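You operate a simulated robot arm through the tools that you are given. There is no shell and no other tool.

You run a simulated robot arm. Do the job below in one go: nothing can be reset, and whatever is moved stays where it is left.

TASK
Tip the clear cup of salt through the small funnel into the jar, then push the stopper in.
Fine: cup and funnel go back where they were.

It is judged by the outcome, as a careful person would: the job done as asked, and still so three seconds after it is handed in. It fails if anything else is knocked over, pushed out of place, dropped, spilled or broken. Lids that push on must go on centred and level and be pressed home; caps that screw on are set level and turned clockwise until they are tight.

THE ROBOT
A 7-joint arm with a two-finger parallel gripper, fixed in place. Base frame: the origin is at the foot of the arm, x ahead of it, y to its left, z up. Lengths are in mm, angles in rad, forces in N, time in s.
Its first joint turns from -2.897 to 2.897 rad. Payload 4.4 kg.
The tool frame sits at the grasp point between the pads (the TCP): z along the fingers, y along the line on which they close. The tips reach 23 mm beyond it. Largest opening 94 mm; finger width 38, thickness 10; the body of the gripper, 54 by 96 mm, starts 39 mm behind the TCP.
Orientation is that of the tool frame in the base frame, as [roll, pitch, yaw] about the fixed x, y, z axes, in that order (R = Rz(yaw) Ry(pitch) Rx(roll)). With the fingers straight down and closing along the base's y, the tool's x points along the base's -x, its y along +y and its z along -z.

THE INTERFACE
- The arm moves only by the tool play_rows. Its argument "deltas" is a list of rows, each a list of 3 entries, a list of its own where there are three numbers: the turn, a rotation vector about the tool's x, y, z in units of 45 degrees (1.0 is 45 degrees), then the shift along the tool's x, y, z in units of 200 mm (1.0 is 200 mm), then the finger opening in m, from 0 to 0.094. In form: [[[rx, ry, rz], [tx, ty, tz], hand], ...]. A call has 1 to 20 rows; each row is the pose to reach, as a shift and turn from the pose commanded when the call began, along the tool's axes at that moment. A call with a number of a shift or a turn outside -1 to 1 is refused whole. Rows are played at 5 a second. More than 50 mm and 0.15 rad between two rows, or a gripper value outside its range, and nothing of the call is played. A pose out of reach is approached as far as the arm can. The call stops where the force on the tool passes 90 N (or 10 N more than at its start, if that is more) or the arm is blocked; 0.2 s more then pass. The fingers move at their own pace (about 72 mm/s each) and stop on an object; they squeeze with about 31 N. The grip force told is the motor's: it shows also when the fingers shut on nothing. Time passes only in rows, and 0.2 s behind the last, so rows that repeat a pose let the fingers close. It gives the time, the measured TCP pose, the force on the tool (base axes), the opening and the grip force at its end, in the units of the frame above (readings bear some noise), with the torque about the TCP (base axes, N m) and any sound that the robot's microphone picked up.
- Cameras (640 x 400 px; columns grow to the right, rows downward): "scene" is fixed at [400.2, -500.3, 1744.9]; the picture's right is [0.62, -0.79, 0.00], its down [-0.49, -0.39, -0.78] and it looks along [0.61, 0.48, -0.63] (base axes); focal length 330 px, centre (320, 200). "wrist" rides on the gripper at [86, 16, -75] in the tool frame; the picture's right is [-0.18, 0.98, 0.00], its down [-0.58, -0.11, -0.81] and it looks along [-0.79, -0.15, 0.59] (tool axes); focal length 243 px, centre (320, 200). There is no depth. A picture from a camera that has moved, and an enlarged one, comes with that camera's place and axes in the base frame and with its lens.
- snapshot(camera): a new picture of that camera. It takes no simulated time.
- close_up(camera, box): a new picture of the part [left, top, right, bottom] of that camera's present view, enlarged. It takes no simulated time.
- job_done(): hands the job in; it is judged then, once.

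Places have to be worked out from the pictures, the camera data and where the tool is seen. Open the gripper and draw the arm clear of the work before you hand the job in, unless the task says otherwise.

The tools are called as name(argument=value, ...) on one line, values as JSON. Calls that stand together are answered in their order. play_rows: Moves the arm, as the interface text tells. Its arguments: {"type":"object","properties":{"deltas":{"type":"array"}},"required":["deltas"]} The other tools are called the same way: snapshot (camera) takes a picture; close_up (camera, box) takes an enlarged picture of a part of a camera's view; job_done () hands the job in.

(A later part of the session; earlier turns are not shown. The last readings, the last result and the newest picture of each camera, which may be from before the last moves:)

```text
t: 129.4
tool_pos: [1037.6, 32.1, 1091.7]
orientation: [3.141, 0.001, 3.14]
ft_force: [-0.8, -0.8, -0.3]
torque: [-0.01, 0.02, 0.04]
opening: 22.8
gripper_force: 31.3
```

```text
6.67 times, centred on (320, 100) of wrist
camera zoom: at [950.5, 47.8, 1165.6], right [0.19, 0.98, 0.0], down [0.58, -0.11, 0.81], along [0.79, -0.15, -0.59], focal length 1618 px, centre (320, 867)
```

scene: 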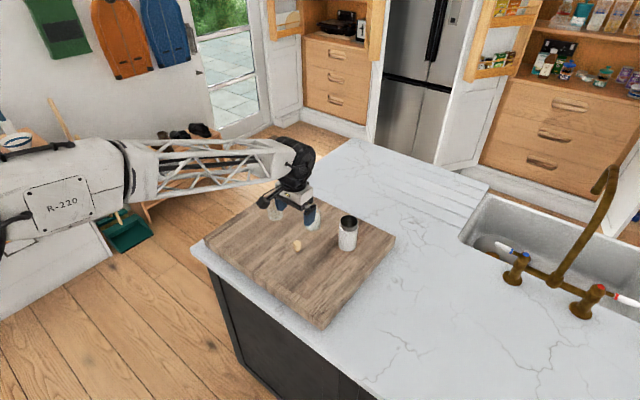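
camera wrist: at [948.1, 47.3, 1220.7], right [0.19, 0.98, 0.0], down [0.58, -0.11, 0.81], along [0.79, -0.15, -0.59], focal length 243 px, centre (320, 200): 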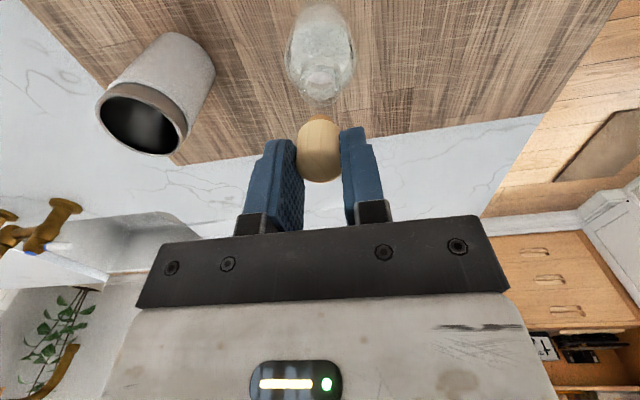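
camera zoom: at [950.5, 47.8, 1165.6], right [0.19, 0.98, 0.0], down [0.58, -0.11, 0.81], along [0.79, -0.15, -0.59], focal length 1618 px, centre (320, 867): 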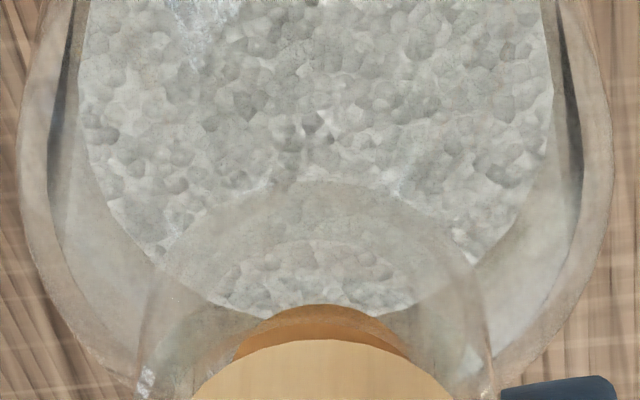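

From the image geometry, at that contact the head's underside was only about 1 mm above the rim, so the plug was nearly fully in. I'll lower again here, at the shifted position, and compare the reaction torque.

play_rows(deltas=[[[0, 0, 0], [-0.001, -0.001, 0.005], 0.018], [[0, 0, 0], [-0.001, -0.001, 0.01], 0.018], [[0, 0, 0], [-0.001, -0.001, 0.013], 0.018], [[0, 0, 0], [-0.001, -0.001, 0.016], 0.018], [[0, 0, 0], [-0.001, -0.001, 0.016], 0.018], [[0, 0, 0], [-0.001, -0.001, 0.016], 0.018]])

close_up(camera="scene", box=[305, 198, 320, 213])

close_up(camera="wrist", box=[270, 60, 370, 180])

```text
t: 130.8
tool_pos: [1038.3, 31.0, 1088.9]
orientation: [3.141, 0.001, 3.14]
ft_force: [2.8, -0.3, 8.2]
torque: [0.02, -0.04, 0.0]
opening: 22.8
gripper_force: 31.2
```

```text
16.00 times, centred on (312, 206) of scene
camera zoom: at [400.2, -500.3, 1744.9], right [0.62, -0.79, 0.0], down [-0.49, -0.39, -0.78], along [0.61, 0.48, -0.63], focal length 5284 px, centre (440, 112)
```

zoom: 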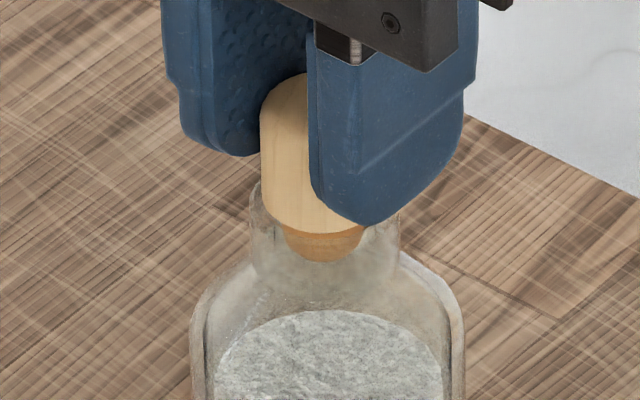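

```text
3.33 times, centred on (320, 120) of wrist
camera zoom: at [950.5, 47.3, 1163.6], right [0.19, 0.98, 0.0], down [0.58, -0.11, 0.81], along [0.79, -0.15, -0.59], focal length 809 px, centre (320, 467)
```

zoom: 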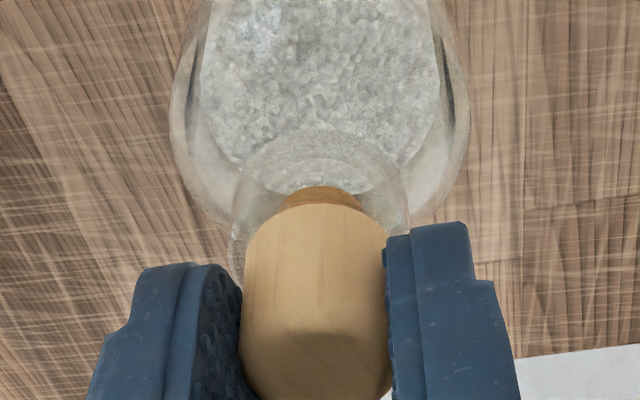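

The contact is now centred: 8 N, almost no torque, and the plug is exactly over the neck centre. I'll press down 2 mm in small steps.

play_rows(deltas=[[[0, 0, 0], [0, 0, 0.003], 0.018], [[0, 0, 0], [0, 0, 0.006], 0.018], [[0, 0, 0], [0, 0, 0.009], 0.018], [[0, 0, 0], [0, 0, 0.009], 0.018], [[0, 0, 0], [0, 0, 0.009], 0.018]])

close_up(camera="scene", box=[305, 198, 320, 213])

```text
t: 132.0
tool_pos: [1037.4, 31.6, 1089.0]
orientation: [-3.142, 0.001, 3.14]
ft_force: [2.7, -4.7, 29.7]
torque: [0.02, -0.01, 0.01]
opening: 22.8
gripper_force: 30.9
```

```text
16.00 times, centred on (312, 206) of scene
camera zoom: at [400.2, -500.3, 1744.9], right [0.62, -0.79, 0.0], down [-0.49, -0.39, -0.78], along [0.61, 0.48, -0.63], focal length 5284 px, centre (440, 112)
```

zoom: 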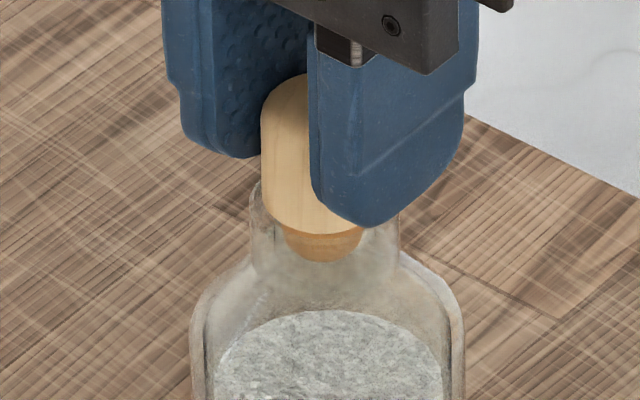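

The push is at 30 N and still centred, but the head is perhaps 1 mm above the rim. I'll press harder in small increments.

play_rows(deltas=[[[0, 0, 0], [0, 0, 0.004], 0.018], [[0, 0, 0], [0, 0, 0.008], 0.018], [[0, 0, 0], [0, 0, 0.01], 0.018], [[0, 0, 0], [0, 0, 0.01], 0.018], [[0, 0, 0], [0, 0, 0.01], 0.018]])

close_up(camera="scene", box=[305, 198, 320, 213])

```text
t: 133.2
tool_pos: [1038.6, 31.8, 1086.5]
orientation: [-3.14, 0.003, 3.139]
ft_force: [0.9, 0.2, 54.9]
torque: [0.17, -0.03, 0.0]
opening: 22.8
gripper_force: 30.9
```

```text
16.00 times, centred on (312, 206) of scene
camera zoom: at [400.2, -500.3, 1744.9], right [0.62, -0.79, 0.0], down [-0.49, -0.39, -0.78], along [0.61, 0.48, -0.63], focal length 5284 px, centre (440, 112)
```

zoom: 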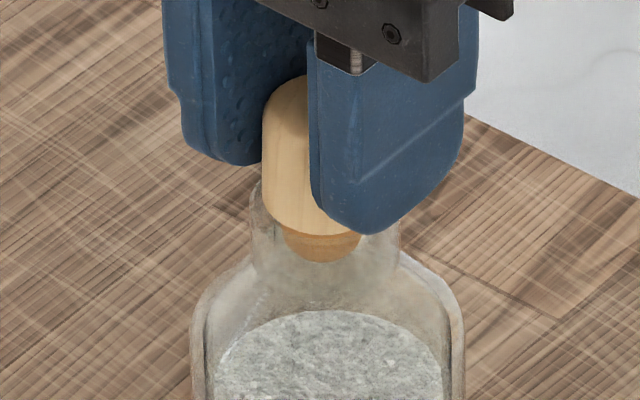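

Force reached 55 N and the pads have started slipping down the head. I'll relieve the push first, then release and press on the top with closed fingers.

play_rows(deltas=[[[0, 0, 0], [0, 0, -0.006], 0.018], [[0, 0, 0], [0, 0, -0.012], 0.018], [[0, 0, 0], [0, 0, -0.012], 0.018], [[0, 0, 0], [0, 0, -0.012], 0.018]])

```text
t: 134.2
tool_pos: [1036.9, 31.7, 1086.5]
orientation: [3.141, -0.002, 3.141]
ft_force: [2.9, -3.2, 30.1]
torque: [0.05, -0.07, 0.0]
opening: 22.7
gripper_force: 30.9
```

play_rows(deltas=[[[0, 0, 0], [0, 0, -0.005], 0.018], [[0, 0, 0], [0, 0, -0.009], 0.018], [[0, 0, 0], [0, 0, -0.009], 0.018], [[0, 0, 0], [0, 0, -0.009], 0.018]])

```text
t: 135.2
tool_pos: [1039.0, 31.6, 1087.2]
orientation: [3.141, -0.001, 3.138]
ft_force: [1.3, 2.2, 1.1]
torque: [0.05, -0.03, -0.01]
opening: 22.4
gripper_force: 31.7
```

The force is relieved. I'll open the fingers slowly and look at the stopper.

play_rows(deltas=[[[0, 0, 0], [0, 0, 0], 0.026], [[0, 0, 0], [0, 0, 0], 0.032], [[0, 0, 0], [0, 0, 0], 0.042], [[0, 0, 0], [0, 0, 0], 0.05], [[0, 0, 0], [0, 0, 0], 0.05]])

close_up(camera="scene", box=[303, 192, 323, 217])

close_up(camera="wrist", box=[270, 70, 370, 190])

```text
t: 136.4
tool_pos: [1038.8, 31.5, 1089.8]
orientation: [3.14, 0.001, 3.141]
ft_force: [0.2, -0.3, -0.5]
torque: [0.02, -0.04, 0.01]
opening: 50.3
gripper_force: 0.0
```

```text
16.00 times, centred on (313, 204) of scene
camera zoom: at [400.2, -500.3, 1744.9], right [0.62, -0.79, 0.0], down [-0.49, -0.39, -0.78], along [0.61, 0.48, -0.63], focal length 5284 px, centre (432, 128)
```

zoom: 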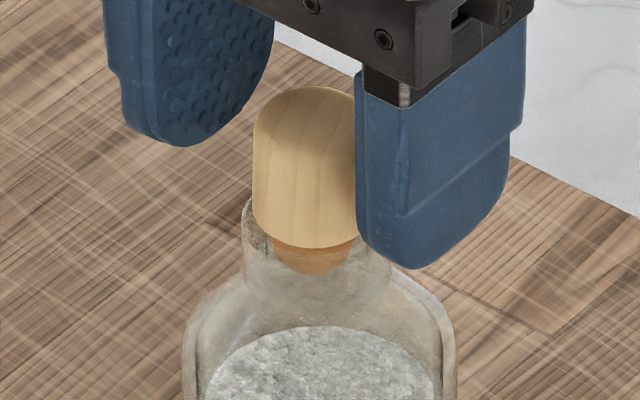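

```text
3.33 times, centred on (320, 130) of wrist
camera zoom: at [951.0, 47.4, 1163.3], right [0.19, 0.98, 0.0], down [0.58, -0.11, 0.81], along [0.79, -0.15, -0.59], focal length 809 px, centre (320, 433)
```

zoom: 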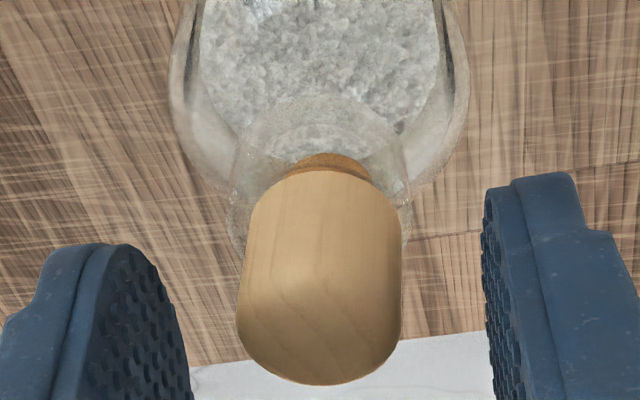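

Released, the stopper stands in the neck but leans slightly, so it isn't home yet. The flat palm between wide-open fingers will press it straight and level. I'll open fully and descend with the fingers straddling the jar at 47 mm each side.

play_rows(deltas=[[[0, 0, 0], [0, 0, 0], 0.07], [[0, 0, 0], [0.004, 0, 0], 0.094], [[0, 0, 0], [0.008, 0, 0], 0.094], [[0, 0, 0], [0.008, 0, 0], 0.094]])

play_rows(deltas=[[[0, 0, 0], [0, 0, 0.04], 0.094], [[0, 0, 0], [0, 0, 0.08], 0.094], [[0, 0, 0], [0, 0, 0.12], 0.094], [[0, 0, 0], [0, 0, 0.15], 0.094], [[0, 0, 0], [0, 0, 0.15], 0.094]])

snapshot(camera="wrist")

close_up(camera="scene", box=[290, 180, 340, 230])

```text
t: 137.4
tool_pos: [1036.9, 31.7, 1090.1]
orientation: [3.141, 0.001, 3.141]
ft_force: [-0.2, 0.2, -0.8]
torque: [0.0, -0.01, -0.03]
opening: 94.1
gripper_force: 0.0
```

```text
t: 138.6
tool_pos: [1037.4, 31.0, 1059.7]
orientation: [3.141, 0.0, 3.138]
ft_force: [-0.3, 0.1, -0.6]
torque: [0.0, -0.02, 0.04]
opening: 93.9
gripper_force: 0.1
```

```text
taken
camera wrist: at [949.2, 46.9, 1132.9], right [0.19, 0.98, 0.0], down [0.58, -0.11, 0.81], along [0.79, -0.15, -0.59], focal length 243 px, centre (320, 200)
```

wrist: 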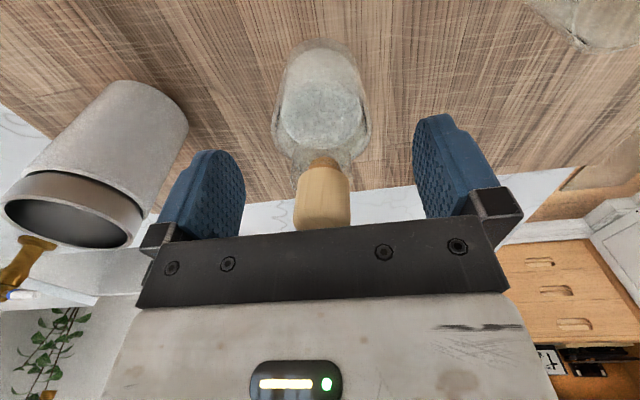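

```text
8.00 times, centred on (315, 205) of scene
camera zoom: at [400.2, -500.3, 1744.9], right [0.62, -0.79, 0.0], down [-0.49, -0.39, -0.78], along [0.61, 0.48, -0.63], focal length 2642 px, centre (360, 160)
```

zoom: 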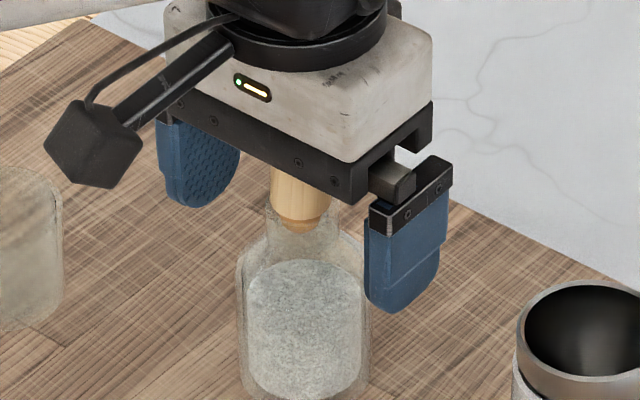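

The fingers straddle the jar with clear space. I'll zoom on the stopper, then come down to it with the palm.

close_up(camera="wrist", box=[260, 120, 390, 240])

play_rows(deltas=[[[0, 0, 0], [0, 0, 0.02], 0.094], [[0, 0, 0], [0, 0, 0.04], 0.094], [[0, 0, 0], [0, 0, 0.055], 0.094], [[0, 0, 0], [0, 0, 0.055], 0.094]])

```text
3.33 times, centred on (325, 180) of wrist
camera zoom: at [949.2, 46.9, 1132.9], right [0.19, 0.98, 0.0], down [0.58, -0.11, 0.81], along [0.79, -0.15, -0.59], focal length 809 px, centre (303, 267)
```

zoom: 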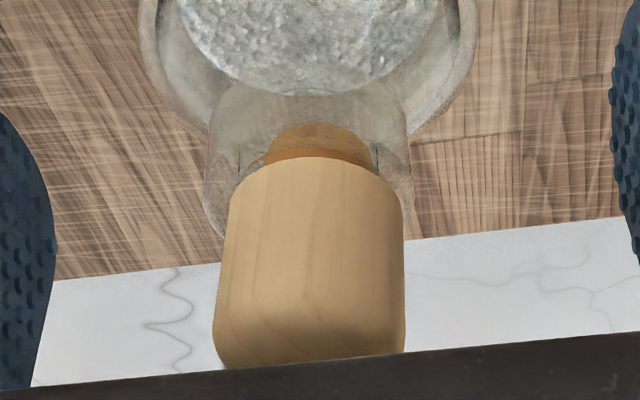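

```text
t: 139.6
tool_pos: [1036.3, 30.1, 1047.0]
orientation: [3.141, 0.0, 3.141]
ft_force: [-0.6, -0.7, 0.0]
torque: [-0.01, -0.03, 0.02]
opening: 94.1
gripper_force: 0.0
```

There's no contact yet with the palm at about 1087. I'll continue in 1 mm steps.

play_rows(deltas=[[[0, 0, 0], [0, 0, 0.005], 0.094], [[0, 0, 0], [0, 0, 0.01], 0.094], [[0, 0, 0], [0, 0, 0.015], 0.094], [[0, 0, 0], [0, 0, 0.015], 0.094], [[0, 0, 0], [0, 0, 0.015], 0.094]])

close_up(camera="scene", box=[295, 190, 335, 230])

```text
t: 140.8
tool_pos: [1036.9, 30.7, 1044.3]
orientation: [3.14, -0.001, 3.14]
ft_force: [-0.2, -0.1, -0.4]
torque: [0.0, -0.01, -0.03]
opening: 93.9
gripper_force: 0.0
```

```text
10.00 times, centred on (315, 210) of scene
camera zoom: at [400.2, -500.3, 1744.9], right [0.62, -0.79, 0.0], down [-0.49, -0.39, -0.78], along [0.61, 0.48, -0.63], focal length 3303 px, centre (370, 100)
```

zoom: 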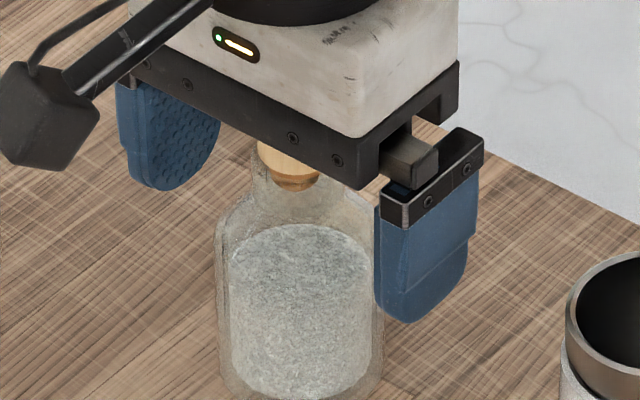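

play_rows(deltas=[[[0, 0, 0], [0, 0, 0.005], 0.094], [[0, 0, 0], [0, 0, 0.01], 0.094], [[0, 0, 0], [0, 0, 0.015], 0.094], [[0, 0, 0], [0, 0, 0.015], 0.094], [[0, 0, 0], [0, 0, 0.015], 0.094]])

```text
t: 142.0
tool_pos: [1037.0, 31.9, 1044.4]
orientation: [-3.141, 0.002, 3.14]
ft_force: [-0.6, 0.9, 10.7]
torque: [0.0, -0.03, 0.02]
opening: 94.1
gripper_force: 0.0
```

Contact: 10.7 N, centred under the palm. Now I'll press firmly in increments.

play_rows(deltas=[[[0, 0, 0], [0, 0, 0.004], 0.094], [[0, 0, 0], [0, 0, 0.008], 0.094], [[0, 0, 0], [0, 0, 0.011], 0.094], [[0, 0, 0], [0, 0, 0.011], 0.094], [[0, 0, 0], [0, 0, 0.011], 0.094]])

close_up(camera="wrist", box=[260, 120, 390, 240])

close_up(camera="scene", box=[305, 198, 325, 218])

```text
t: 143.2
tool_pos: [1037.7, 31.5, 1041.9]
orientation: [-3.141, 0.002, 3.139]
ft_force: [0.3, -2.1, 32.5]
torque: [0.14, -0.15, 0.0]
opening: 94.0
gripper_force: 0.0
```

```text
3.33 times, centred on (325, 180) of wrist
camera zoom: at [949.1, 47.0, 1115.4], right [0.19, 0.98, 0.0], down [0.58, -0.11, 0.81], along [0.79, -0.15, -0.59], focal length 809 px, centre (303, 267)
```

zoom: 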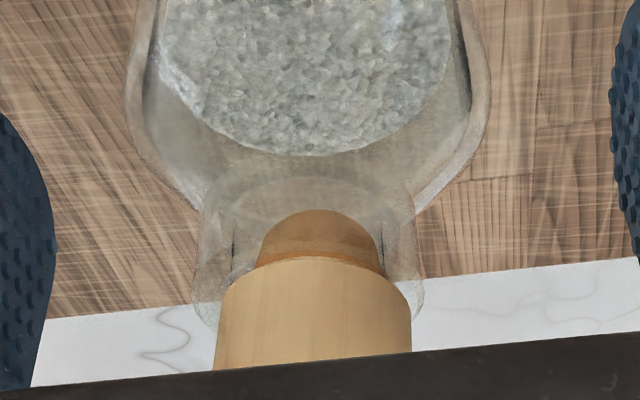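

```text
16.00 times, centred on (315, 208) of scene
camera zoom: at [400.2, -500.3, 1744.9], right [0.62, -0.79, 0.0], down [-0.49, -0.39, -0.78], along [0.61, 0.48, -0.63], focal length 5284 px, centre (400, 72)
```

zoom: 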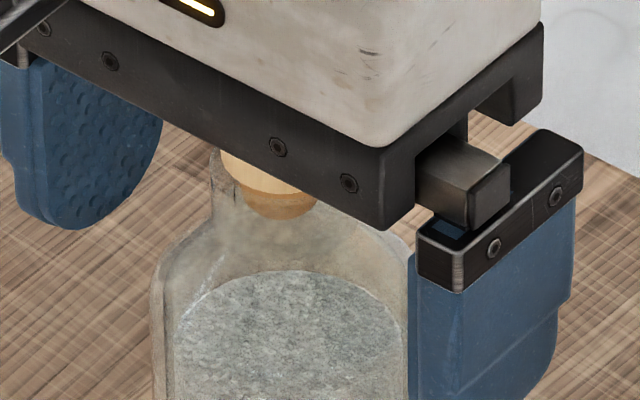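

32 N and the plug sits inside the neck. I'll press further and see whether it still moves.

play_rows(deltas=[[[0, 0, 0], [0, 0, 0.004], 0.094], [[0, 0, 0], [0, 0, 0.008], 0.094], [[0, 0, 0], [0, 0, 0.012], 0.094], [[0, 0, 0], [0, 0, 0.012], 0.094], [[0, 0, 0], [0, 0, 0.012], 0.094]])

close_up(camera="wrist", box=[260, 120, 390, 240])

```text
t: 144.4
tool_pos: [1036.1, 32.1, 1039.4]
orientation: [-3.142, 0.003, 3.14]
ft_force: [-0.1, -5.0, 55.0]
torque: [0.22, -0.32, 0.01]
opening: 93.8
gripper_force: 0.0
```

```text
3.33 times, centred on (325, 180) of wrist
camera zoom: at [948.5, 47.4, 1113.8], right [0.19, 0.98, 0.0], down [0.58, -0.11, 0.81], along [0.79, -0.15, -0.59], focal length 809 px, centre (303, 267)
```

zoom: 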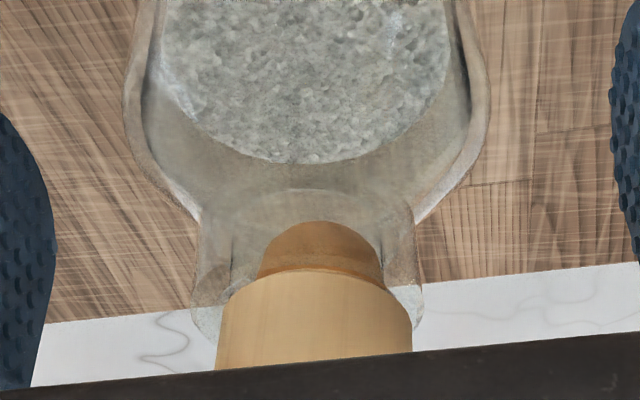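

The palm is pressing on the far, higher edge of the head and levelling it as it comes down, now at 55 N. I'll press a little more, to about 75 N.

play_rows(deltas=[[[0, 0, 0], [0, 0, 0.004], 0.094], [[0, 0, 0], [0, 0, 0.008], 0.094], [[0, 0, 0], [0, 0, 0.008], 0.094], [[0, 0, 0], [0, 0, 0.008], 0.094]])

close_up(camera="wrist", box=[260, 120, 390, 240])

```text
t: 145.4
tool_pos: [1036.1, 31.4, 1039.7]
orientation: [-3.141, 0.004, 3.139]
ft_force: [-1.8, -5.3, 69.0]
torque: [0.21, -0.48, 0.01]
opening: 94.1
gripper_force: 0.1
```

```text
3.33 times, centred on (325, 180) of wrist
camera zoom: at [948.9, 47.5, 1112.8], right [0.19, 0.98, 0.0], down [0.58, -0.11, 0.81], along [0.79, -0.15, -0.59], focal length 809 px, centre (303, 267)
```

zoom: 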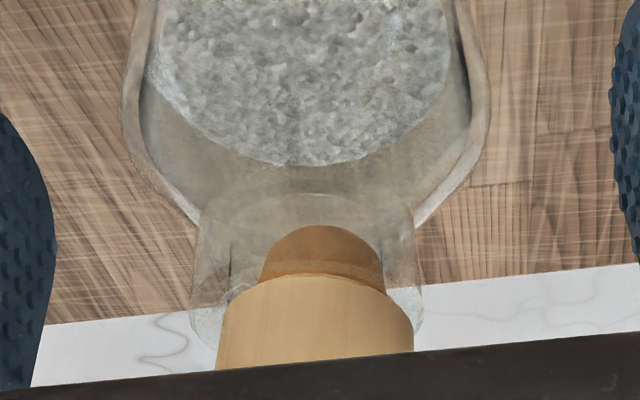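

At 69 N I'll stop pressing, back off and inspect the stopper from above.

play_rows(deltas=[[[0, 0, 0], [0, 0, -0.02], 0.094], [[0, 0, 0], [0, 0, -0.05], 0.094], [[0, 0, 0], [0, 0, -0.12], 0.094], [[0, 0, 0], [0, 0, -0.24], 0.094], [[0, 0, 0], [0, 0, -0.36], 0.094], [[0, 0, 0], [0, 0, -0.44], 0.094], [[0, 0, 0], [0, 0, -0.44], 0.094]])

snapshot(camera="wrist")

close_up(camera="wrist", box=[270, 50, 370, 150])

close_up(camera="scene", box=[303, 192, 323, 217])

```text
t: 147.0
tool_pos: [1036.5, 33.2, 1123.6]
orientation: [3.141, 0.0, 3.139]
ft_force: [0.4, -0.1, 0.4]
torque: [-0.02, -0.01, 0.02]
opening: 94.3
gripper_force: 0.1
```

```text
taken
camera wrist: at [948.6, 48.0, 1198.5], right [0.19, 0.98, 0.0], down [0.58, -0.11, 0.81], along [0.79, -0.15, -0.59], focal length 243 px, centre (320, 200)
```

wrist: 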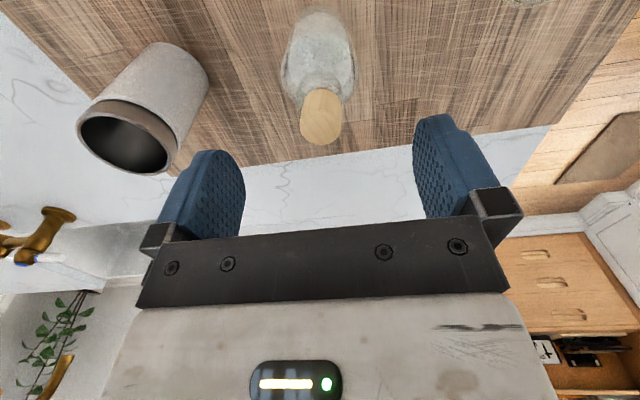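

```text
4.00 times, centred on (320, 100) of wrist
camera zoom: at [948.6, 48.0, 1198.5], right [0.19, 0.98, 0.0], down [0.58, -0.11, 0.81], along [0.79, -0.15, -0.59], focal length 970 px, centre (320, 600)
```

zoom: 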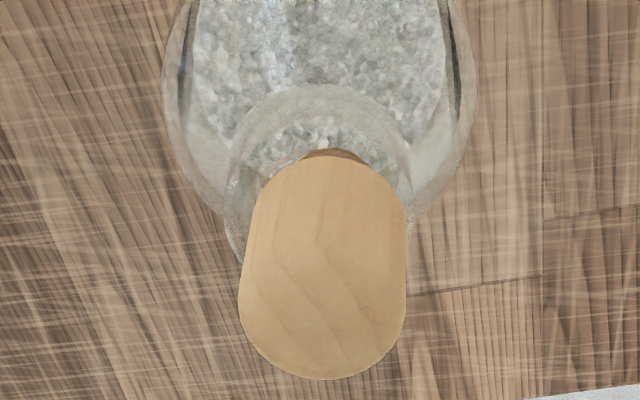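

```text
16.00 times, centred on (313, 204) of scene
camera zoom: at [400.2, -500.3, 1744.9], right [0.62, -0.79, 0.0], down [-0.49, -0.39, -0.78], along [0.61, 0.48, -0.63], focal length 5284 px, centre (432, 128)
```

zoom: 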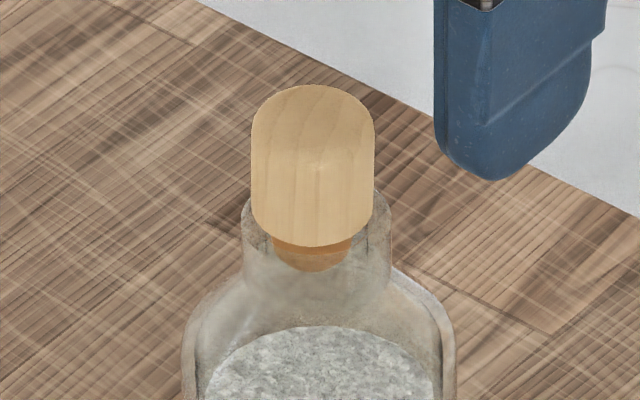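

The stopper's plug is in the neck but still leans about 4° and sits roughly 3 mm proud. I'll rotate the gripper 45° so its closing line matches the lean direction, re-grip the head to straighten it and press again.

play_rows(deltas=[[[0, 0, 0.167], [0, 0, 0], 0.07], [[0, 0, 0.333], [0, 0, 0], 0.06], [[0, 0, 0.5], [0, 0, 0], 0.06], [[0, 0, 0.667], [0, 0, 0], 0.06], [[0, 0, 0.833], [0, 0, 0], 0.06], [[0, 0, 1.0], [0, 0, 0], 0.06], [[0, 0, 1.0], [0, 0, 0], 0.06]])

snapshot(camera="wrist")

close_up(camera="wrist", box=[270, 50, 370, 150])

```text
t: 148.6
tool_pos: [1037.5, 31.9, 1124.9]
orientation: [3.141, 0.0, 2.354]
ft_force: [0.2, 0.2, 0.2]
torque: [-0.01, -0.01, -0.01]
opening: 60.0
gripper_force: 0.1
```

```text
taken
camera wrist: at [987.0, 104.2, 1198.7], right [0.83, 0.56, 0.0], down [0.33, -0.49, 0.81], along [0.45, -0.67, -0.59], focal length 243 px, centre (320, 200)
```

wrist: 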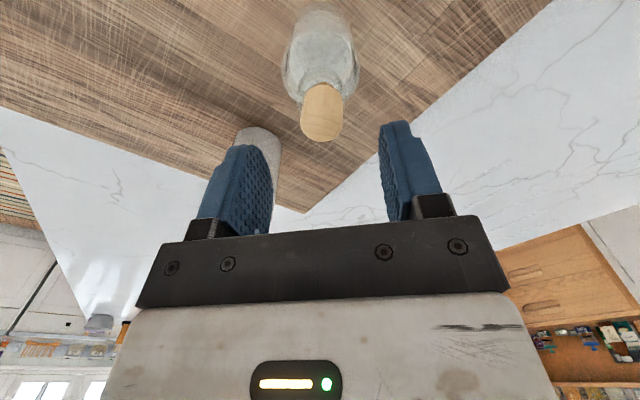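

```text
4.00 times, centred on (320, 100) of wrist
camera zoom: at [987.0, 104.2, 1198.7], right [0.83, 0.56, 0.0], down [0.33, -0.49, 0.81], along [0.45, -0.67, -0.59], focal length 970 px, centre (320, 600)
```

zoom: 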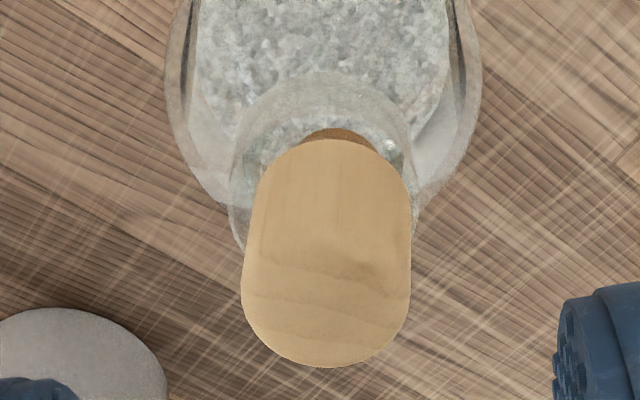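

From this second angle the plug bottom is offset about (+1,+2) mm with the head top centred, so the lean is along about 63°. I'll turn the closing line to that direction, centre on the neck axis and lower around the head.

play_rows(deltas=[[[0, 0, -0.14], [-0.0012, 0.0009, 0.0], 0.06], [[0, 0, -0.28], [-0.0025, 0.0018, 0.0], 0.06], [[0, 0, -0.4], [-0.0037, 0.0027, 0.0], 0.06], [[0, 0, -0.4], [-0.0037, 0.0027, 0.05], 0.06], [[0, 0, -0.4], [-0.0037, 0.0027, 0.11], 0.06], [[0, 0, -0.4], [-0.0037, 0.0027, 0.16], 0.06], [[0, 0, -0.4], [-0.0037, 0.0027, 0.1825], 0.06], [[0, 0, -0.4], [-0.0037, 0.0027, 0.1825], 0.06]])

close_up(camera="wrist", box=[260, 80, 380, 200])

close_up(camera="scene", box=[300, 190, 330, 220])

```text
t: 150.4
tool_pos: [1038.5, 31.1, 1088.0]
orientation: [3.14, 0.001, 2.67]
ft_force: [-0.3, -0.2, -0.3]
torque: [-0.01, 0.03, -0.01]
opening: 59.9
gripper_force: 0.1
```

```text
3.33 times, centred on (320, 140) of wrist
camera zoom: at [967.2, 85.3, 1161.9], right [0.61, 0.79, 0.0], down [0.47, -0.36, 0.81], along [0.64, -0.49, -0.59], focal length 809 px, centre (320, 400)
```

zoom: 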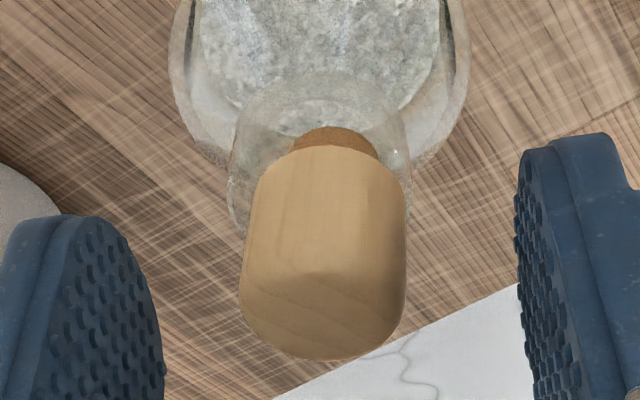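

```text
13.33 times, centred on (315, 205) of scene
camera zoom: at [400.2, -500.3, 1744.9], right [0.62, -0.79, 0.0], down [-0.49, -0.39, -0.78], along [0.61, 0.48, -0.63], focal length 4404 px, centre (387, 133)
```

zoom: 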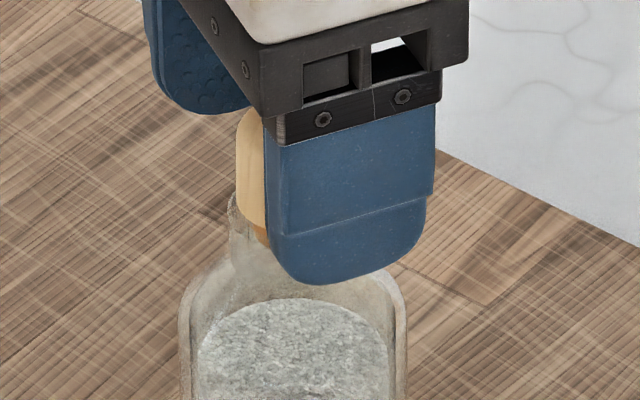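

The neck axis and the TCP line up in this direction. I'll close on the head to straighten it.

play_rows(deltas=[[[0, 0, 0], [0, 0, 0], 0.045], [[0, 0, 0], [0, 0, 0], 0.034], [[0, 0, 0], [0, 0, 0], 0.028], [[0, 0, 0], [0, 0, 0], 0.024], [[0, 0, 0], [0, 0, 0], 0.02], [[0, 0, 0], [0, 0, 0], 0.018], [[0, 0, 0], [0, 0, 0], 0.018]])

close_up(camera="wrist", box=[260, 80, 380, 200])

```text
t: 152.0
tool_pos: [1037.9, 31.0, 1089.7]
orientation: [-3.141, -0.001, 2.669]
ft_force: [-0.2, 1.2, 3.0]
torque: [0.08, -0.02, -0.01]
opening: 22.1
gripper_force: 31.7
```

```text
3.33 times, centred on (320, 140) of wrist
camera zoom: at [967.2, 85.4, 1162.3], right [0.61, 0.79, 0.0], down [0.47, -0.36, 0.81], along [0.64, -0.49, -0.59], focal length 809 px, centre (320, 400)
```

zoom: 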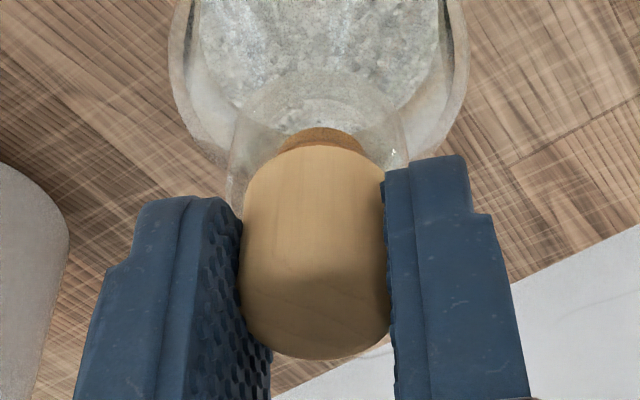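

The stopper is now straight and centred in this view. I'll push down gently in steps.

play_rows(deltas=[[[0, 0, 0], [0, 0, 0.004], 0.018], [[0, 0, 0], [0, 0, 0.008], 0.018], [[0, 0, 0], [0, 0, 0.012], 0.018], [[0, 0, 0], [0, 0, 0.012], 0.018], [[0, 0, 0], [0, 0, 0.012], 0.018]])

close_up(camera="wrist", box=[260, 80, 380, 200])

close_up(camera="scene", box=[303, 192, 323, 217])

```text
t: 153.2
tool_pos: [1037.8, 31.4, 1088.4]
orientation: [3.139, 0.001, 2.67]
ft_force: [5.1, 4.1, 28.7]
torque: [0.02, -0.08, -0.02]
opening: 22.0
gripper_force: 31.1
```

```text
3.33 times, centred on (320, 140) of wrist
camera zoom: at [966.9, 85.0, 1161.7], right [0.61, 0.79, 0.0], down [0.47, -0.36, 0.81], along [0.64, -0.49, -0.59], focal length 809 px, centre (320, 400)
```

zoom: 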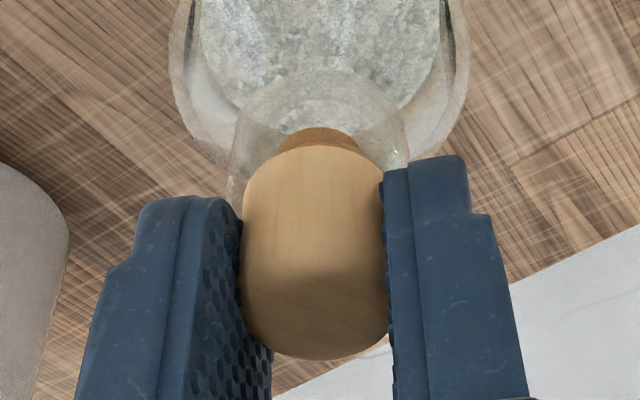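

```text
16.00 times, centred on (313, 204) of scene
camera zoom: at [400.2, -500.3, 1744.9], right [0.62, -0.79, 0.0], down [-0.49, -0.39, -0.78], along [0.61, 0.48, -0.63], focal length 5284 px, centre (432, 128)
```

zoom: 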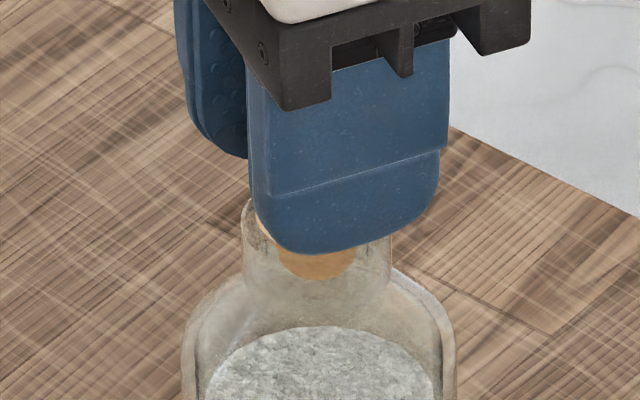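

It's moved deeper: the plug bottom is now about 9.6 mm below the rim. I'll follow the side force by (+0.5,+0.4) mm and press a bit more.

play_rows(deltas=[[[0, 0, 0], [-0.0013, 0.0029, 0.003], 0.018], [[0, 0, 0], [-0.0013, 0.0029, 0.006], 0.018], [[0, 0, 0], [-0.0013, 0.0029, 0.009], 0.018], [[0, 0, 0], [-0.0013, 0.0029, 0.009], 0.018], [[0, 0, 0], [-0.0013, 0.0029, 0.009], 0.018]])

close_up(camera="scene", box=[303, 192, 323, 217])

```text
t: 154.4
tool_pos: [1037.0, 31.3, 1085.9]
orientation: [3.14, 0.004, 2.669]
ft_force: [0.8, 5.0, 62.5]
torque: [0.1, -0.11, 0.0]
opening: 22.2
gripper_force: 31.1
```

```text
16.00 times, centred on (313, 204) of scene
camera zoom: at [400.2, -500.3, 1744.9], right [0.62, -0.79, 0.0], down [-0.49, -0.39, -0.78], along [0.61, 0.48, -0.63], focal length 5284 px, centre (432, 128)
```

zoom: 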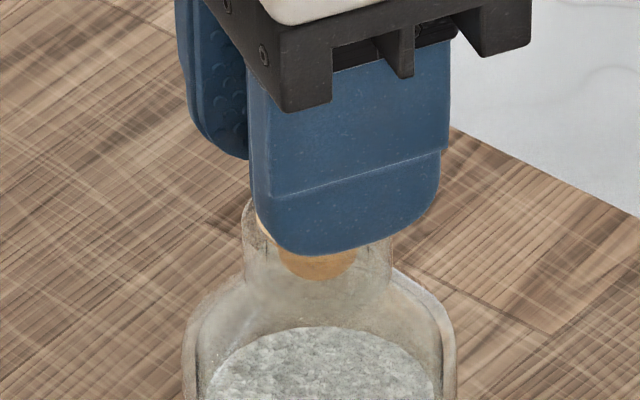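

62 N with hardly any further travel: the stopper is tight. I'll relieve the push gradually before releasing.

play_rows(deltas=[[[0, 0, 0], [0, 0, -0.006], 0.018], [[0, 0, 0], [0, 0, -0.012], 0.018], [[0, 0, 0], [0, 0, -0.014], 0.018], [[0, 0, 0], [0, 0, -0.014], 0.018], [[0, 0, 0], [0, 0, -0.014], 0.018]])

```text
t: 155.6
tool_pos: [1037.6, 29.5, 1086.7]
orientation: [3.14, 0.001, 2.67]
ft_force: [5.6, 5.0, 51.2]
torque: [0.14, -0.14, -0.01]
opening: 21.9
gripper_force: 30.8
```

play_rows(deltas=[[[0, 0, 0], [0, 0, 0], 0.018], [[0, 0, 0], [0, 0, 0], 0.018], [[0, 0, 0], [0, 0, 0], 0.018], [[0, 0, 0], [0, 0, 0], 0.018]])

```text
t: 156.6
tool_pos: [1037.5, 30.9, 1087.2]
orientation: [3.14, 0.001, 2.67]
ft_force: [3.6, 4.6, 45.5]
torque: [0.04, -0.06, 0.02]
opening: 22.2
gripper_force: 30.9
```

The force is easing slowly. I'll raise another 2 mm and hold.

play_rows(deltas=[[[0, 0, 0], [0, 0, -0.005], 0.018], [[0, 0, 0], [0, 0, -0.01], 0.018], [[0, 0, 0], [0, 0, -0.01], 0.018], [[0, 0, 0], [0, 0, -0.01], 0.018], [[0, 0, 0], [0, 0, -0.01], 0.018]])

```text
t: 157.8
tool_pos: [1037.6, 31.1, 1086.7]
orientation: [3.141, 0.001, 2.668]
ft_force: [0.5, 3.2, 21.7]
torque: [0.09, 0.0, 0.0]
opening: 21.8
gripper_force: 30.9
```

play_rows(deltas=[[[0, 0, 0], [0, 0, -0.004], 0.018], [[0, 0, 0], [0, 0, -0.006], 0.018], [[0, 0, 0], [0, 0, -0.006], 0.018], [[0, 0, 0], [0, 0, -0.006], 0.018]])

```text
t: 158.8
tool_pos: [1037.9, 31.3, 1089.5]
orientation: [3.141, 0.0, 2.669]
ft_force: [-0.7, 0.7, 0.0]
torque: [-0.01, -0.02, 0.0]
opening: 22.1
gripper_force: 31.4
```

close_up(camera="scene", box=[303, 192, 323, 217])

close_up(camera="wrist", box=[260, 80, 380, 200])

```text
16.00 times, centred on (313, 204) of scene
camera zoom: at [400.2, -500.3, 1744.9], right [0.62, -0.79, 0.0], down [-0.49, -0.39, -0.78], along [0.61, 0.48, -0.63], focal length 5284 px, centre (432, 128)
```

zoom: 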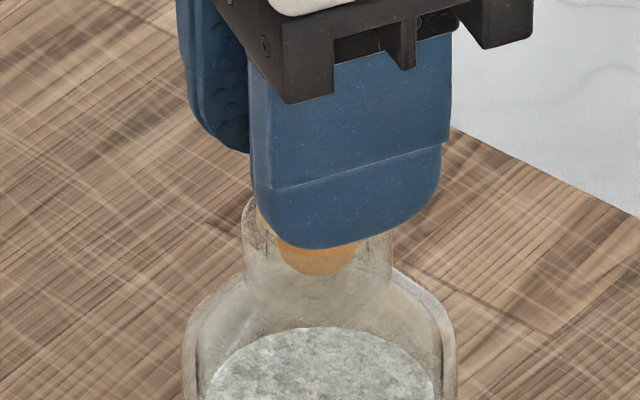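

```text
3.33 times, centred on (320, 140) of wrist
camera zoom: at [967.6, 84.9, 1163.2], right [0.61, 0.79, 0.0], down [0.47, -0.36, 0.81], along [0.64, -0.49, -0.59], focal length 809 px, centre (320, 400)
```

zoom: 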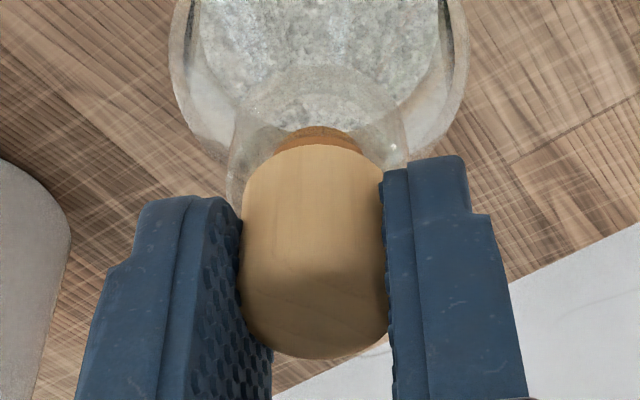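

Raising pulled the stopper up about 1 mm, so I should release while still pressing lightly. I'll press down again first.

play_rows(deltas=[[[0, 0, 0], [0, 0, 0.005], 0.018], [[0, 0, 0], [0, 0, 0.01], 0.018], [[0, 0, 0], [0, 0, 0.015], 0.018], [[0, 0, 0], [0, 0, 0.02], 0.018], [[0, 0, 0], [0, 0, 0.02], 0.018], [[0, 0, 0], [0, 0, 0.02], 0.018]])

close_up(camera="scene", box=[303, 192, 323, 217])

```text
t: 160.2
tool_pos: [1038.2, 30.3, 1088.3]
orientation: [3.14, 0.003, 2.668]
ft_force: [-1.3, -0.8, 34.3]
torque: [-0.07, -0.25, 0.02]
opening: 21.9
gripper_force: 30.7
```

```text
16.00 times, centred on (313, 204) of scene
camera zoom: at [400.2, -500.3, 1744.9], right [0.62, -0.79, 0.0], down [-0.49, -0.39, -0.78], along [0.61, 0.48, -0.63], focal length 5284 px, centre (432, 128)
```

zoom: 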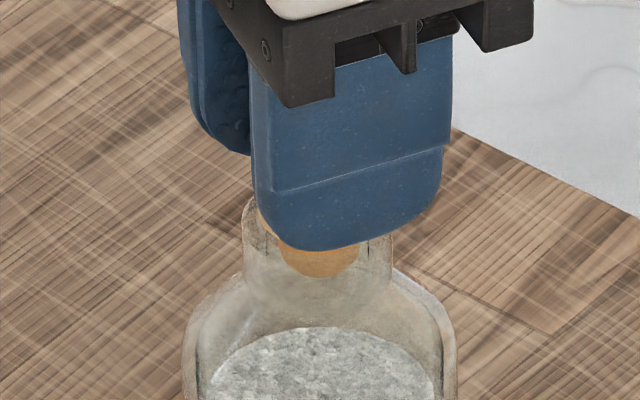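

play_rows(deltas=[[[0, 0, 0], [0, 0, -0.004], 0.018], [[0, 0, 0], [0, 0, -0.006], 0.018], [[0, 0, 0], [0, 0, -0.006], 0.018]])

```text
t: 161.0
tool_pos: [1037.8, 31.1, 1087.9]
orientation: [-3.141, 0.001, 2.668]
ft_force: [2.4, -2.1, 37.5]
torque: [-0.12, -0.48, 0.01]
opening: 21.7
gripper_force: 31.4
```

play_rows(deltas=[[[0, 0, 0], [0, 0, -0.004], 0.018], [[0, 0, 0], [0, 0, -0.005], 0.018], [[0, 0, 0], [0, 0, -0.005], 0.018], [[0, 0, 0], [0, 0, -0.005], 0.018]])

```text
t: 162.0
tool_pos: [1037.8, 31.2, 1087.4]
orientation: [-3.14, 0.001, 2.668]
ft_force: [1.8, 0.8, 24.2]
torque: [-0.01, -0.02, 0.04]
opening: 22.1
gripper_force: 31.0
```

Force is 24 N with the torque gone. I'll release now and inspect.

play_rows(deltas=[[[0, 0, 0], [0, 0, 0], 0.025], [[0, 0, 0], [0, 0, -0.004], 0.032], [[0, 0, 0], [0, 0, -0.01], 0.045], [[0, 0, 0], [0, 0, -0.02], 0.06], [[0, 0, 0], [0, 0, -0.04], 0.07]])

close_up(camera="scene", box=[303, 192, 323, 217])

close_up(camera="wrist", box=[260, 80, 380, 200])

```text
t: 163.2
tool_pos: [1037.6, 31.9, 1095.9]
orientation: [3.141, -0.002, 2.67]
ft_force: [-0.5, 0.6, 0.6]
torque: [0.05, -0.01, 0.01]
opening: 69.9
gripper_force: 0.1
```

```text
16.00 times, centred on (313, 204) of scene
camera zoom: at [400.2, -500.3, 1744.9], right [0.62, -0.79, 0.0], down [-0.49, -0.39, -0.78], along [0.61, 0.48, -0.63], focal length 5284 px, centre (432, 128)
```

zoom: 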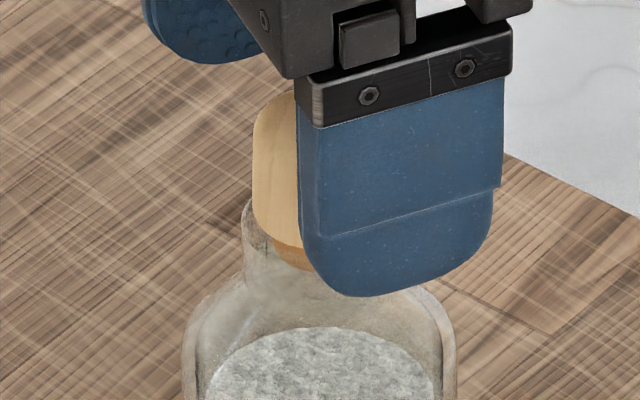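

```text
3.33 times, centred on (320, 140) of wrist
camera zoom: at [967.4, 84.9, 1169.4], right [0.61, 0.79, 0.0], down [0.47, -0.36, 0.81], along [0.64, -0.49, -0.59], focal length 809 px, centre (320, 400)
```

zoom: 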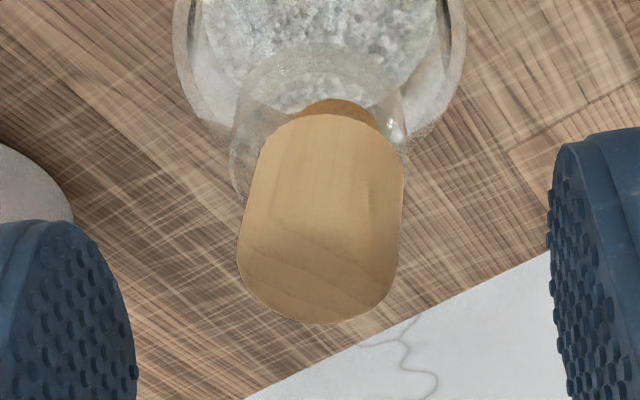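

Released, it leans again the same way, so I need to see the fit properly. I'll raise, go back to yaw π, retreat and tilt the tool so the wrist camera looks at the neck horizontally.

play_rows(deltas=[[[0, 0, 0], [0, 0, -0.08], 0.07], [[0, 0, 0], [0, 0, -0.2], 0.07], [[0, 0, 0], [0, 0, -0.3], 0.07], [[0, 0, -0.15], [0, 0, -0.3], 0.07], [[0, 0, -0.3], [0, 0, -0.3], 0.07], [[0, 0, -0.45], [0, 0, -0.3], 0.07], [[0, 0, -0.6], [0, 0, -0.3], 0.07], [[0, 0, -0.6], [0, 0, -0.3], 0.07]])

play_rows(deltas=[[[0, 0, 0], [0.15, 0, 0], 0.07], [[0, 0, 0], [0.3, 0, 0], 0.07], [[0, -0.16, 0], [0.39, 0, 0], 0.07], [[0, -0.32, 0], [0.39, 0, 0], 0.07], [[0, -0.48, 0], [0.39, 0, 0], 0.07], [[0, -0.64, 0], [0.39, 0, 0.1], 0.07], [[0, -0.8, 0], [0.39, 0, 0.2], 0.07], [[0, -0.82, 0], [0.39, 0, 0.3], 0.07], [[0, -0.82, 0], [0.39, 0, 0.36], 0.07], [[0, -0.82, 0], [0.39, 0, 0.36], 0.07]])

snapshot(camera="wrist")

close_up(camera="scene", box=[303, 192, 323, 217])

```text
t: 165.0
tool_pos: [1038.0, 31.4, 1154.3]
orientation: [-3.141, -0.001, 3.142]
ft_force: [0.4, 1.1, 0.5]
torque: [0.01, 0.02, -0.01]
opening: 70.1
gripper_force: 0.1
```

```text
t: 167.2
tool_pos: [959.5, 31.1, 1083.6]
orientation: [3.141, 0.646, 3.139]
ft_force: [0.4, -0.6, 0.4]
torque: [0.01, 0.02, -0.01]
opening: 69.8
gripper_force: 0.1
```

```text
taken
camera wrist: at [844.5, 47.9, 1091.0], right [0.15, 0.98, 0.11], down [-0.02, -0.11, 0.99], along [0.99, -0.15, 0.0], focal length 243 px, centre (320, 200)
```

wrist: 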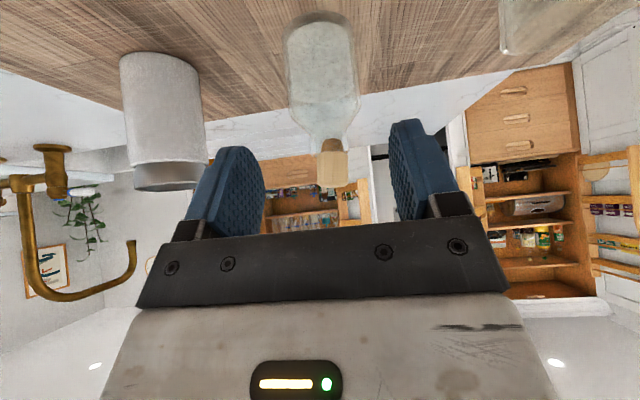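

```text
16.00 times, centred on (313, 204) of scene
camera zoom: at [400.2, -500.3, 1744.9], right [0.62, -0.79, 0.0], down [-0.49, -0.39, -0.78], along [0.61, 0.48, -0.63], focal length 5284 px, centre (432, 128)
```

zoom: 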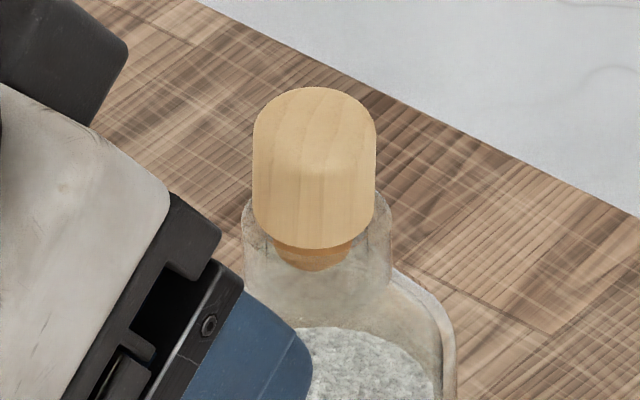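

Now I have a horizontal side view of the neck, upside down in the image. I'll zoom in on it.

close_up(camera="wrist", box=[300, 115, 370, 195])

close_up(camera="wrist", box=[310, 130, 355, 165])

```text
5.00 times, centred on (335, 155) of wrist
camera zoom: at [844.5, 47.9, 1091.0], right [0.15, 0.98, 0.11], down [-0.02, -0.11, 0.99], along [0.99, -0.15, 0.0], focal length 1213 px, centre (245, 425)
```

zoom: 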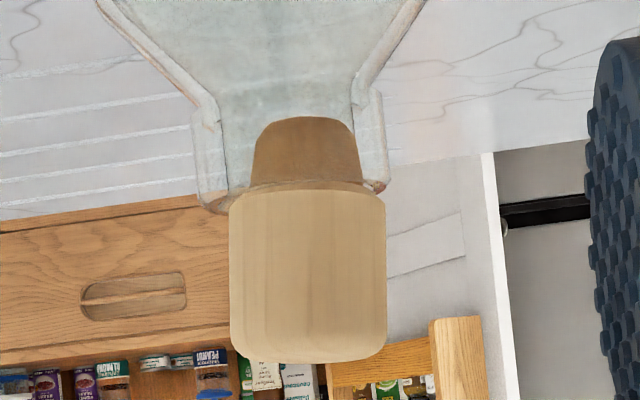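

```text
11.43 times, centred on (332, 148) of wrist
camera zoom: at [844.5, 47.9, 1091.0], right [0.15, 0.98, 0.11], down [-0.02, -0.11, 0.99], along [0.99, -0.15, 0.0], focal length 2773 px, centre (177, 800)
```

zoom: 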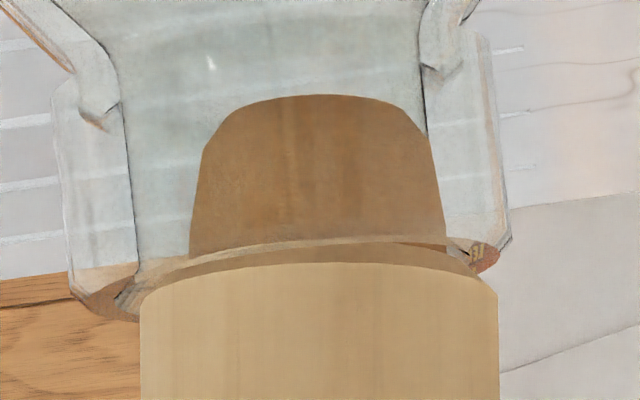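

The side view explains it: the plug is inside the neck with about 1.7 mm radial clearance, but the stopper is shifted toward +x/+y and leans, with the head's -y edge already on the rim. I need to re-grip it, centre and straighten it, and release it flush. I'll go back to vertical first.

play_rows(deltas=[[[0, 0, 0], [-0.06, 0, -0.08], 0.07], [[0, 0, 0], [-0.15, 0, -0.2], 0.07], [[0, 0, 0], [-0.21, 0, -0.28], 0.07], [[0, 0.16, 0], [-0.21, 0, -0.28], 0.07], [[0, 0.32, 0], [-0.21, 0, -0.28], 0.07], [[0, 0.48, 0], [-0.21, 0, -0.28], 0.07], [[0, 0.64, 0], [-0.21, 0, -0.28], 0.07], [[0, 0.8, 0], [-0.21, 0, -0.28], 0.07], [[0, 0.824, 0], [-0.21, 0, -0.28], 0.07], [[0, 0.824, 0], [-0.21, 0, -0.28], 0.07]])

play_rows(deltas=[[[0, 0, 0.167], [-0.08, 0, 0], 0.07], [[0, 0, 0.333], [-0.2, 0, 0], 0.07], [[0, 0, 0.5], [-0.3, 0, 0], 0.07], [[0, 0, 0.667], [-0.39, 0, 0], 0.07], [[0, 0, 0.833], [-0.39, 0, 0], 0.07], [[0, 0, 1.0], [-0.39, 0, 0], 0.07], [[0, 0, 1.0], [-0.39, 0, 0], 0.07]])

close_up(camera="wrist", box=[270, 20, 370, 120])

```text
t: 169.4
tool_pos: [959.5, 31.9, 1154.4]
orientation: [3.141, -0.005, -3.141]
ft_force: [0.4, 0.7, -0.4]
torque: [0.0, 0.01, -0.02]
opening: 70.0
gripper_force: 0.2
```

```text
t: 171.0
tool_pos: [1039.1, 32.0, 1153.9]
orientation: [3.141, 0.0, 2.353]
ft_force: [0.6, -0.1, 0.0]
torque: [0.01, -0.03, -0.01]
opening: 70.2
gripper_force: 0.0
```

```text
4.00 times, centred on (320, 70) of wrist
camera zoom: at [988.7, 104.0, 1227.5], right [0.83, 0.56, 0.0], down [0.33, -0.49, 0.81], along [0.45, -0.67, -0.59], focal length 970 px, centre (320, 720)
```

zoom: 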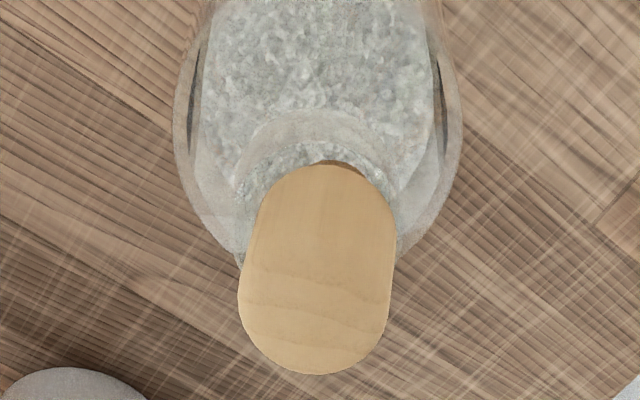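

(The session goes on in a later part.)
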